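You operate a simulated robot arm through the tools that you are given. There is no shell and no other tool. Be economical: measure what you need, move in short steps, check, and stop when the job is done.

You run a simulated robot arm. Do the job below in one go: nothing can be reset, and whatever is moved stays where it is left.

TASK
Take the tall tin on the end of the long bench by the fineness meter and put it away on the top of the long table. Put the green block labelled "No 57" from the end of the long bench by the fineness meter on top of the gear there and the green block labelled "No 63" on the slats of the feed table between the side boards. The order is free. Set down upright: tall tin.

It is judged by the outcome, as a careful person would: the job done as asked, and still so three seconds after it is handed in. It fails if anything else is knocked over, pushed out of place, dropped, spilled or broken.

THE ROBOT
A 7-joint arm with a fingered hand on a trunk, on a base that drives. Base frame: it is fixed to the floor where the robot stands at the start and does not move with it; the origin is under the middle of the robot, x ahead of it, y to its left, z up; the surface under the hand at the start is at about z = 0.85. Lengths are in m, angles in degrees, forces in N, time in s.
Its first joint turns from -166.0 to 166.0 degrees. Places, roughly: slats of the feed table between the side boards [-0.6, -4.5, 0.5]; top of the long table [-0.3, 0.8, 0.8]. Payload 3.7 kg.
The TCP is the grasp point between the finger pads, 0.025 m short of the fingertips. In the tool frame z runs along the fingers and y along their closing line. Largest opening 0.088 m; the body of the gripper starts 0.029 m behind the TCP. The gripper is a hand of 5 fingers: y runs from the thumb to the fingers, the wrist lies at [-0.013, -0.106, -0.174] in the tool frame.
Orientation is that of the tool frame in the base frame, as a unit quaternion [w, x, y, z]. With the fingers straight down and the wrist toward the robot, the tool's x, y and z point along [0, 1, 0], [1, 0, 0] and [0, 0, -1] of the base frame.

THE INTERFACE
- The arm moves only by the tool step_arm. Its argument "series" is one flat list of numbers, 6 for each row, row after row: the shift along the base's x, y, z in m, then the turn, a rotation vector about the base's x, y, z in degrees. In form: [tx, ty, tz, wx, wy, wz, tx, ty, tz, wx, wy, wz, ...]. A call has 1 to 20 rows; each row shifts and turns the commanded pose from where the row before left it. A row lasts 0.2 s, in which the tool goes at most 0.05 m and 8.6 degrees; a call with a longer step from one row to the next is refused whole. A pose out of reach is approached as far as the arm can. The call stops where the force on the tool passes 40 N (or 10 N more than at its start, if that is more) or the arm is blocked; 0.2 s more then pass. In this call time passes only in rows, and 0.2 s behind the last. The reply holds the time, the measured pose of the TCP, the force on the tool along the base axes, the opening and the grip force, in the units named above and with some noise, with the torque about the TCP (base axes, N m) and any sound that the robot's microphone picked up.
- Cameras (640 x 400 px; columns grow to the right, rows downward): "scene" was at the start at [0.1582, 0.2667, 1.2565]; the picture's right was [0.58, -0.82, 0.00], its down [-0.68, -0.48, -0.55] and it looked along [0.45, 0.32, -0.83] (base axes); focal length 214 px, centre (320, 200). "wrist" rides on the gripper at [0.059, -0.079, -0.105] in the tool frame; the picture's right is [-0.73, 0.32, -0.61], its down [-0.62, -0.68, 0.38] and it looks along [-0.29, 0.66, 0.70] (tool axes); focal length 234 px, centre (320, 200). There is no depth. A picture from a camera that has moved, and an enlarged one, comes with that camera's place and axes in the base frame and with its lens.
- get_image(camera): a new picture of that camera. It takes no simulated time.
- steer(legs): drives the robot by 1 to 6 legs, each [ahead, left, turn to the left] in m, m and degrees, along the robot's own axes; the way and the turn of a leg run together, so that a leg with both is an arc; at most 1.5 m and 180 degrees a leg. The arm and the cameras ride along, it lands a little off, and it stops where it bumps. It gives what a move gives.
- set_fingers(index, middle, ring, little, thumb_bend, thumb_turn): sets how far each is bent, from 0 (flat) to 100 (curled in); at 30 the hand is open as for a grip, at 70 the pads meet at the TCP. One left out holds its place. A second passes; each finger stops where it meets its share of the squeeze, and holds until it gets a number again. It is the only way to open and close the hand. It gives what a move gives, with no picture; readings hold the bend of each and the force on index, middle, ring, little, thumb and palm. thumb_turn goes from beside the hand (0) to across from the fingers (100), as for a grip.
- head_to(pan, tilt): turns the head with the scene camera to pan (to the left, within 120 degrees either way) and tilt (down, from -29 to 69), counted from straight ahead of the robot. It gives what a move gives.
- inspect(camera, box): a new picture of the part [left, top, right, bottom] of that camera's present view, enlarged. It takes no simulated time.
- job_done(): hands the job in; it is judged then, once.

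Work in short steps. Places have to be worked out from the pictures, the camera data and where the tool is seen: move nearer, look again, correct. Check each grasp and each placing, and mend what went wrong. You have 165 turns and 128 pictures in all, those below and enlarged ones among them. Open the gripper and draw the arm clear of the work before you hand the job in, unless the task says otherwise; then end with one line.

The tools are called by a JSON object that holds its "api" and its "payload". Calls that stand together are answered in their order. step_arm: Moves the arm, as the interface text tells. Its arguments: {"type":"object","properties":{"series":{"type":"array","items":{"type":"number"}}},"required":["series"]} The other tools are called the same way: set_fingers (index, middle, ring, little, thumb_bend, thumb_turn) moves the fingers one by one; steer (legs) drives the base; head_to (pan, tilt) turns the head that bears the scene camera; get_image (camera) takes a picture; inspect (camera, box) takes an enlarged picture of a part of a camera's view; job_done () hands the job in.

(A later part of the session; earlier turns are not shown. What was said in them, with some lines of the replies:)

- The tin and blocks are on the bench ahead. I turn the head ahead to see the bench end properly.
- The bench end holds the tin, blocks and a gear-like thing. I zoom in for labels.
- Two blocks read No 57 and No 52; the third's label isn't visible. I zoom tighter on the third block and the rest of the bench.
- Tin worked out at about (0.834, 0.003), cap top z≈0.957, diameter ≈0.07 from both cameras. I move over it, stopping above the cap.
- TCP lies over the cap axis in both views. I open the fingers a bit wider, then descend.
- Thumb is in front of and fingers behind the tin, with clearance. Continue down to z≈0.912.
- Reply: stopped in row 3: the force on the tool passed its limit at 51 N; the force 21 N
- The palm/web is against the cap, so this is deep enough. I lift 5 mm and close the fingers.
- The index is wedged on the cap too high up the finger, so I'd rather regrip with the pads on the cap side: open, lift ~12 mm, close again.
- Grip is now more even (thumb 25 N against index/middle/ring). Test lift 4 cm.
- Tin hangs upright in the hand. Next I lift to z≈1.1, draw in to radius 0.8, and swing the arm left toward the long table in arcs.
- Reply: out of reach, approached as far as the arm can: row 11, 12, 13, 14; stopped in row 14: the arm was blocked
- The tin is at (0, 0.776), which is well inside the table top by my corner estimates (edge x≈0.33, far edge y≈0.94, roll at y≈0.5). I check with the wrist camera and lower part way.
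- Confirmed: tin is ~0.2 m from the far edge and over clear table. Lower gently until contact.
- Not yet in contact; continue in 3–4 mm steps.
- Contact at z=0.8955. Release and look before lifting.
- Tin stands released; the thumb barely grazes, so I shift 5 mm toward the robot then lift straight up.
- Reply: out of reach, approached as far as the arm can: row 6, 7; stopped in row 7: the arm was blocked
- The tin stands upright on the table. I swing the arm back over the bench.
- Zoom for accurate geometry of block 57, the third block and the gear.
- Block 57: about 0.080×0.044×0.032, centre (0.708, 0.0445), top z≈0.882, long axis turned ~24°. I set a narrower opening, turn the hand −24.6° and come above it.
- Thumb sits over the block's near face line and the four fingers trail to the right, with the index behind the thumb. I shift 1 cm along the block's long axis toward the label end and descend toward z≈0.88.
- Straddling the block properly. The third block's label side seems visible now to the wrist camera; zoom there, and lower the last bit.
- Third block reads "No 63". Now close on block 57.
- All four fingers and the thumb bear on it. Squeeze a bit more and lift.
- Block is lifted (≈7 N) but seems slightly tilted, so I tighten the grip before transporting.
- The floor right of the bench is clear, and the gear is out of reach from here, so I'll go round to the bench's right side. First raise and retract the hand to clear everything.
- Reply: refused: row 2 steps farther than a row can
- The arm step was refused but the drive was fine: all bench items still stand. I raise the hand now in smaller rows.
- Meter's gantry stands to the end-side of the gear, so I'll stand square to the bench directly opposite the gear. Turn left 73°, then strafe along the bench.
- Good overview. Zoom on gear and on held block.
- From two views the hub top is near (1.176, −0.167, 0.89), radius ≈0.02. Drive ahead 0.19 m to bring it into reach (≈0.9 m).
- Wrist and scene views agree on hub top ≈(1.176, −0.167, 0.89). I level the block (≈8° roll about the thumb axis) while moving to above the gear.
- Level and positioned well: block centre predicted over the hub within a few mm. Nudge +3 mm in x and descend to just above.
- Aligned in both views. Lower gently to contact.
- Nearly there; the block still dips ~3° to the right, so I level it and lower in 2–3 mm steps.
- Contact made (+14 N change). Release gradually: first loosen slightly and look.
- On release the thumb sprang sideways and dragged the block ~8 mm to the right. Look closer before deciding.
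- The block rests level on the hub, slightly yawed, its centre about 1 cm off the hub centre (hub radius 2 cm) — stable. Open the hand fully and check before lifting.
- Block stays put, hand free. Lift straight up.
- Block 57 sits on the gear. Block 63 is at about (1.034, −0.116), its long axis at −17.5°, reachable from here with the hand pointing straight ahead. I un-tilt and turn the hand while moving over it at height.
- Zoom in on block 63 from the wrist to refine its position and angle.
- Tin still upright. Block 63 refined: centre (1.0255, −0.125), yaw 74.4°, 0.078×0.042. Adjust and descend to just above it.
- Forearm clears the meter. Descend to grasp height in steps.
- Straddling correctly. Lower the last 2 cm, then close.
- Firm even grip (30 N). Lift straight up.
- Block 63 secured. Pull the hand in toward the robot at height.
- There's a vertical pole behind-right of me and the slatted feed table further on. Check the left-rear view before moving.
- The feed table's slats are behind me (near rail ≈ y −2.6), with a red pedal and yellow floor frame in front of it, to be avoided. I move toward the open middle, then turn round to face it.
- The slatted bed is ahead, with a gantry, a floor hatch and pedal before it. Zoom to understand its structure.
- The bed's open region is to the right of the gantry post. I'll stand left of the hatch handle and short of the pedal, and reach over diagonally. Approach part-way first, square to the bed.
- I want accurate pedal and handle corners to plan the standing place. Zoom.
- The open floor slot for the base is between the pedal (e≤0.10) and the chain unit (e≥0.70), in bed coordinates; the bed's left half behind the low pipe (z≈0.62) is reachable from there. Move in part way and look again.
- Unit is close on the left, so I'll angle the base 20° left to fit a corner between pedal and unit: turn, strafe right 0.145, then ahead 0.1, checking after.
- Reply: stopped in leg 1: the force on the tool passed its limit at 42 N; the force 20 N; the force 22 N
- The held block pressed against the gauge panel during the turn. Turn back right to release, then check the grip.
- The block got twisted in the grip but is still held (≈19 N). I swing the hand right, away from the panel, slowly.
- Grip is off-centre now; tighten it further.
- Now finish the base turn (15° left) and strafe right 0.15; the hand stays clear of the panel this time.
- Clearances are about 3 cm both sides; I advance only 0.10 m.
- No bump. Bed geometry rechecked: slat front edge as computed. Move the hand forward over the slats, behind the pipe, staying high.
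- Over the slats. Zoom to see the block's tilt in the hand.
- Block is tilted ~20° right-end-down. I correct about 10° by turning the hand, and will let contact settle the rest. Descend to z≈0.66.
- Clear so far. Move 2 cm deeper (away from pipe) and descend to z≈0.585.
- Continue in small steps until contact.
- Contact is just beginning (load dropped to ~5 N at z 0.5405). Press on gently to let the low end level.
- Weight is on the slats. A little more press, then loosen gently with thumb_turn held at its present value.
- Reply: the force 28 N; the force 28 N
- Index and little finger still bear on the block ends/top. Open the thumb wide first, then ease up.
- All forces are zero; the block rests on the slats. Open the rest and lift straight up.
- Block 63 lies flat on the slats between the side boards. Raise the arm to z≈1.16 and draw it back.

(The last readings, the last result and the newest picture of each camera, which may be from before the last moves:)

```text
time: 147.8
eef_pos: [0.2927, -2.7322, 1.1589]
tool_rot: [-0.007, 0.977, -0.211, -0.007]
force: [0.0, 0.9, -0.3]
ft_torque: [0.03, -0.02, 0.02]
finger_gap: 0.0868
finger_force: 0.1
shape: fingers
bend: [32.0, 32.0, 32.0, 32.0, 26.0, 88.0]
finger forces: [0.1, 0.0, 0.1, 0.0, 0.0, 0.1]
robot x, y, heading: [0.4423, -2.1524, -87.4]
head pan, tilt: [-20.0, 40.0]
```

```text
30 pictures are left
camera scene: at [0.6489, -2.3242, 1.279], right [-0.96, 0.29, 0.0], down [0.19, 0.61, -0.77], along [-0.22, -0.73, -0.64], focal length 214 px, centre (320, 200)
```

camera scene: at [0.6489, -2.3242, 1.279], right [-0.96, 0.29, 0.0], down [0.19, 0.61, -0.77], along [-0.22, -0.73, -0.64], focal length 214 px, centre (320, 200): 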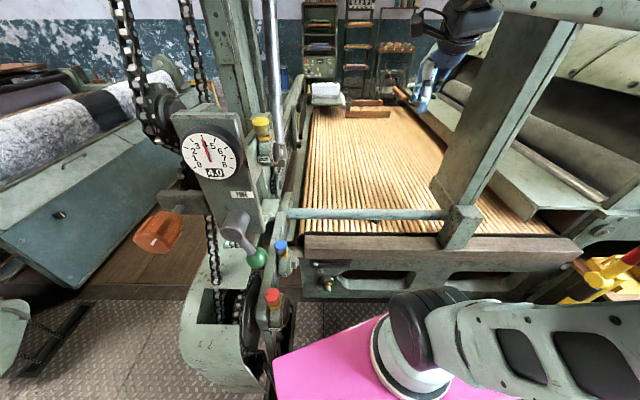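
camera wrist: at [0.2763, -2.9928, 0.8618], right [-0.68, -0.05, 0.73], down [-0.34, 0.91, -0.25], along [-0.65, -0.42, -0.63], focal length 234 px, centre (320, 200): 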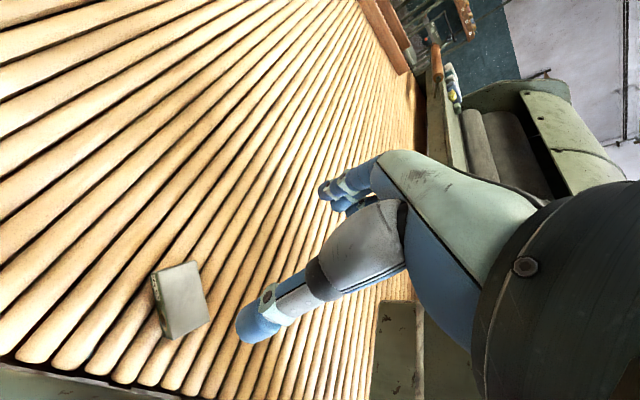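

The block should be just behind the pipe from here; zoom, and back the robot off.

{"api": "inspect", "payload": {"camera": "scene", "box": [330, 180, 430, 245]}}

{"api": "steer", "payload": {"legs": [[-0.35, 0, 0]]}}

{"api": "head_to", "payload": {"pan": -20, "tilt": 35}}

{"api": "get_image", "payload": {"camera": "scene"}}

```text
6.15 times, centred on (380, 212) of scene
camera zoom: at [0.6489, -2.3242, 1.279], right [-0.96, 0.29, 0.0], down [0.19, 0.61, -0.77], along [-0.22, -0.73, -0.64], focal length 1320 px, centre (-49, 123)
```

zoom: 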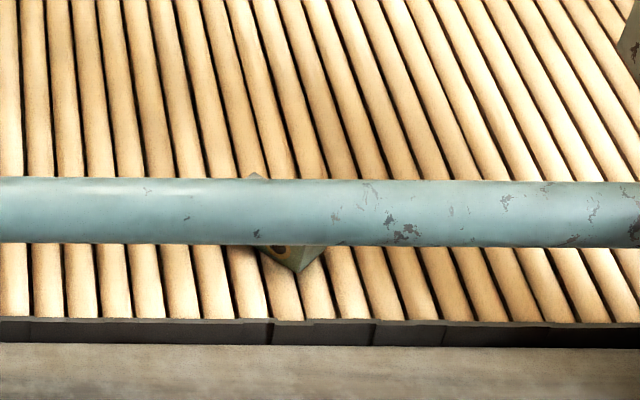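

```text
time: 150.1
eef_pos: [0.2758, -2.3815, 1.1593]
tool_rot: [-0.005, 0.978, -0.21, -0.007]
force: [0.4, 0.9, -0.9]
ft_torque: [-0.01, -0.03, -0.04]
finger_gap: 0.0862
finger_force: 0.1
shape: fingers
bend: [32.0, 32.0, 32.0, 32.0, 26.0, 88.0]
finger forces: [0.0, 0.0, 0.0, 0.0, 0.0, 0.1]
robot x, y, heading: [0.4213, -1.8045, -86.8]
head pan, tilt: [-20.0, 40.0]
```

```text
time: 150.8
eef_pos: [0.2749, -2.3828, 1.1599]
tool_rot: [-0.006, 0.978, -0.211, -0.006]
force: [0.6, 0.4, 0.4]
ft_torque: [0.0, -0.03, 0.0]
finger_gap: 0.0865
finger_force: 0.1
shape: fingers
bend: [32.0, 32.0, 32.0, 32.0, 26.0, 88.0]
finger forces: [0.0, 0.0, 0.0, 0.0, 0.1, 0.1]
robot x, y, heading: [0.4238, -1.8072, -86.9]
head pan, tilt: [-20.0, 35.0]
```

```text
28 pictures are left
camera scene: at [0.6298, -1.9758, 1.2866], right [-0.96, 0.29, 0.0], down [0.17, 0.55, -0.82], along [-0.24, -0.78, -0.57], focal length 214 px, centre (320, 200)
```

scene: 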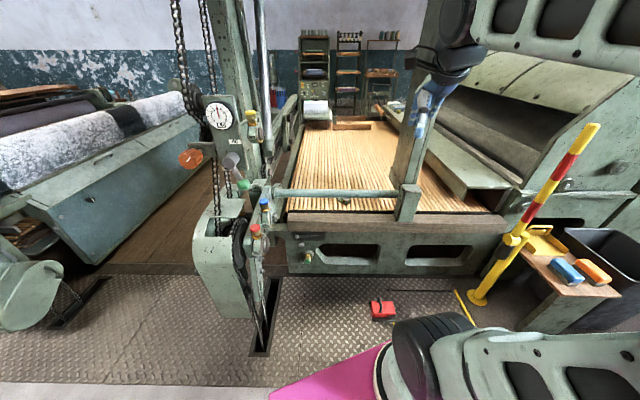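

Everything is in place: the tin is upright on the long table, block 57 sits on the gear, and block 63 is on the slats. The hand is open and clear and the pedal is undisturbed, so I hand in.

{"api": "job_done", "payload": {}}

```text
The job is handed in.
```

The job is handed in. The tall tin stands upright on the long table, block No 57 rests on the gear about 1 cm off centre, and block No 63 lies flat on the feed table slats. While I was turning by the feed table, the held block pressed against the gauge panel; I saw no damage or movement.
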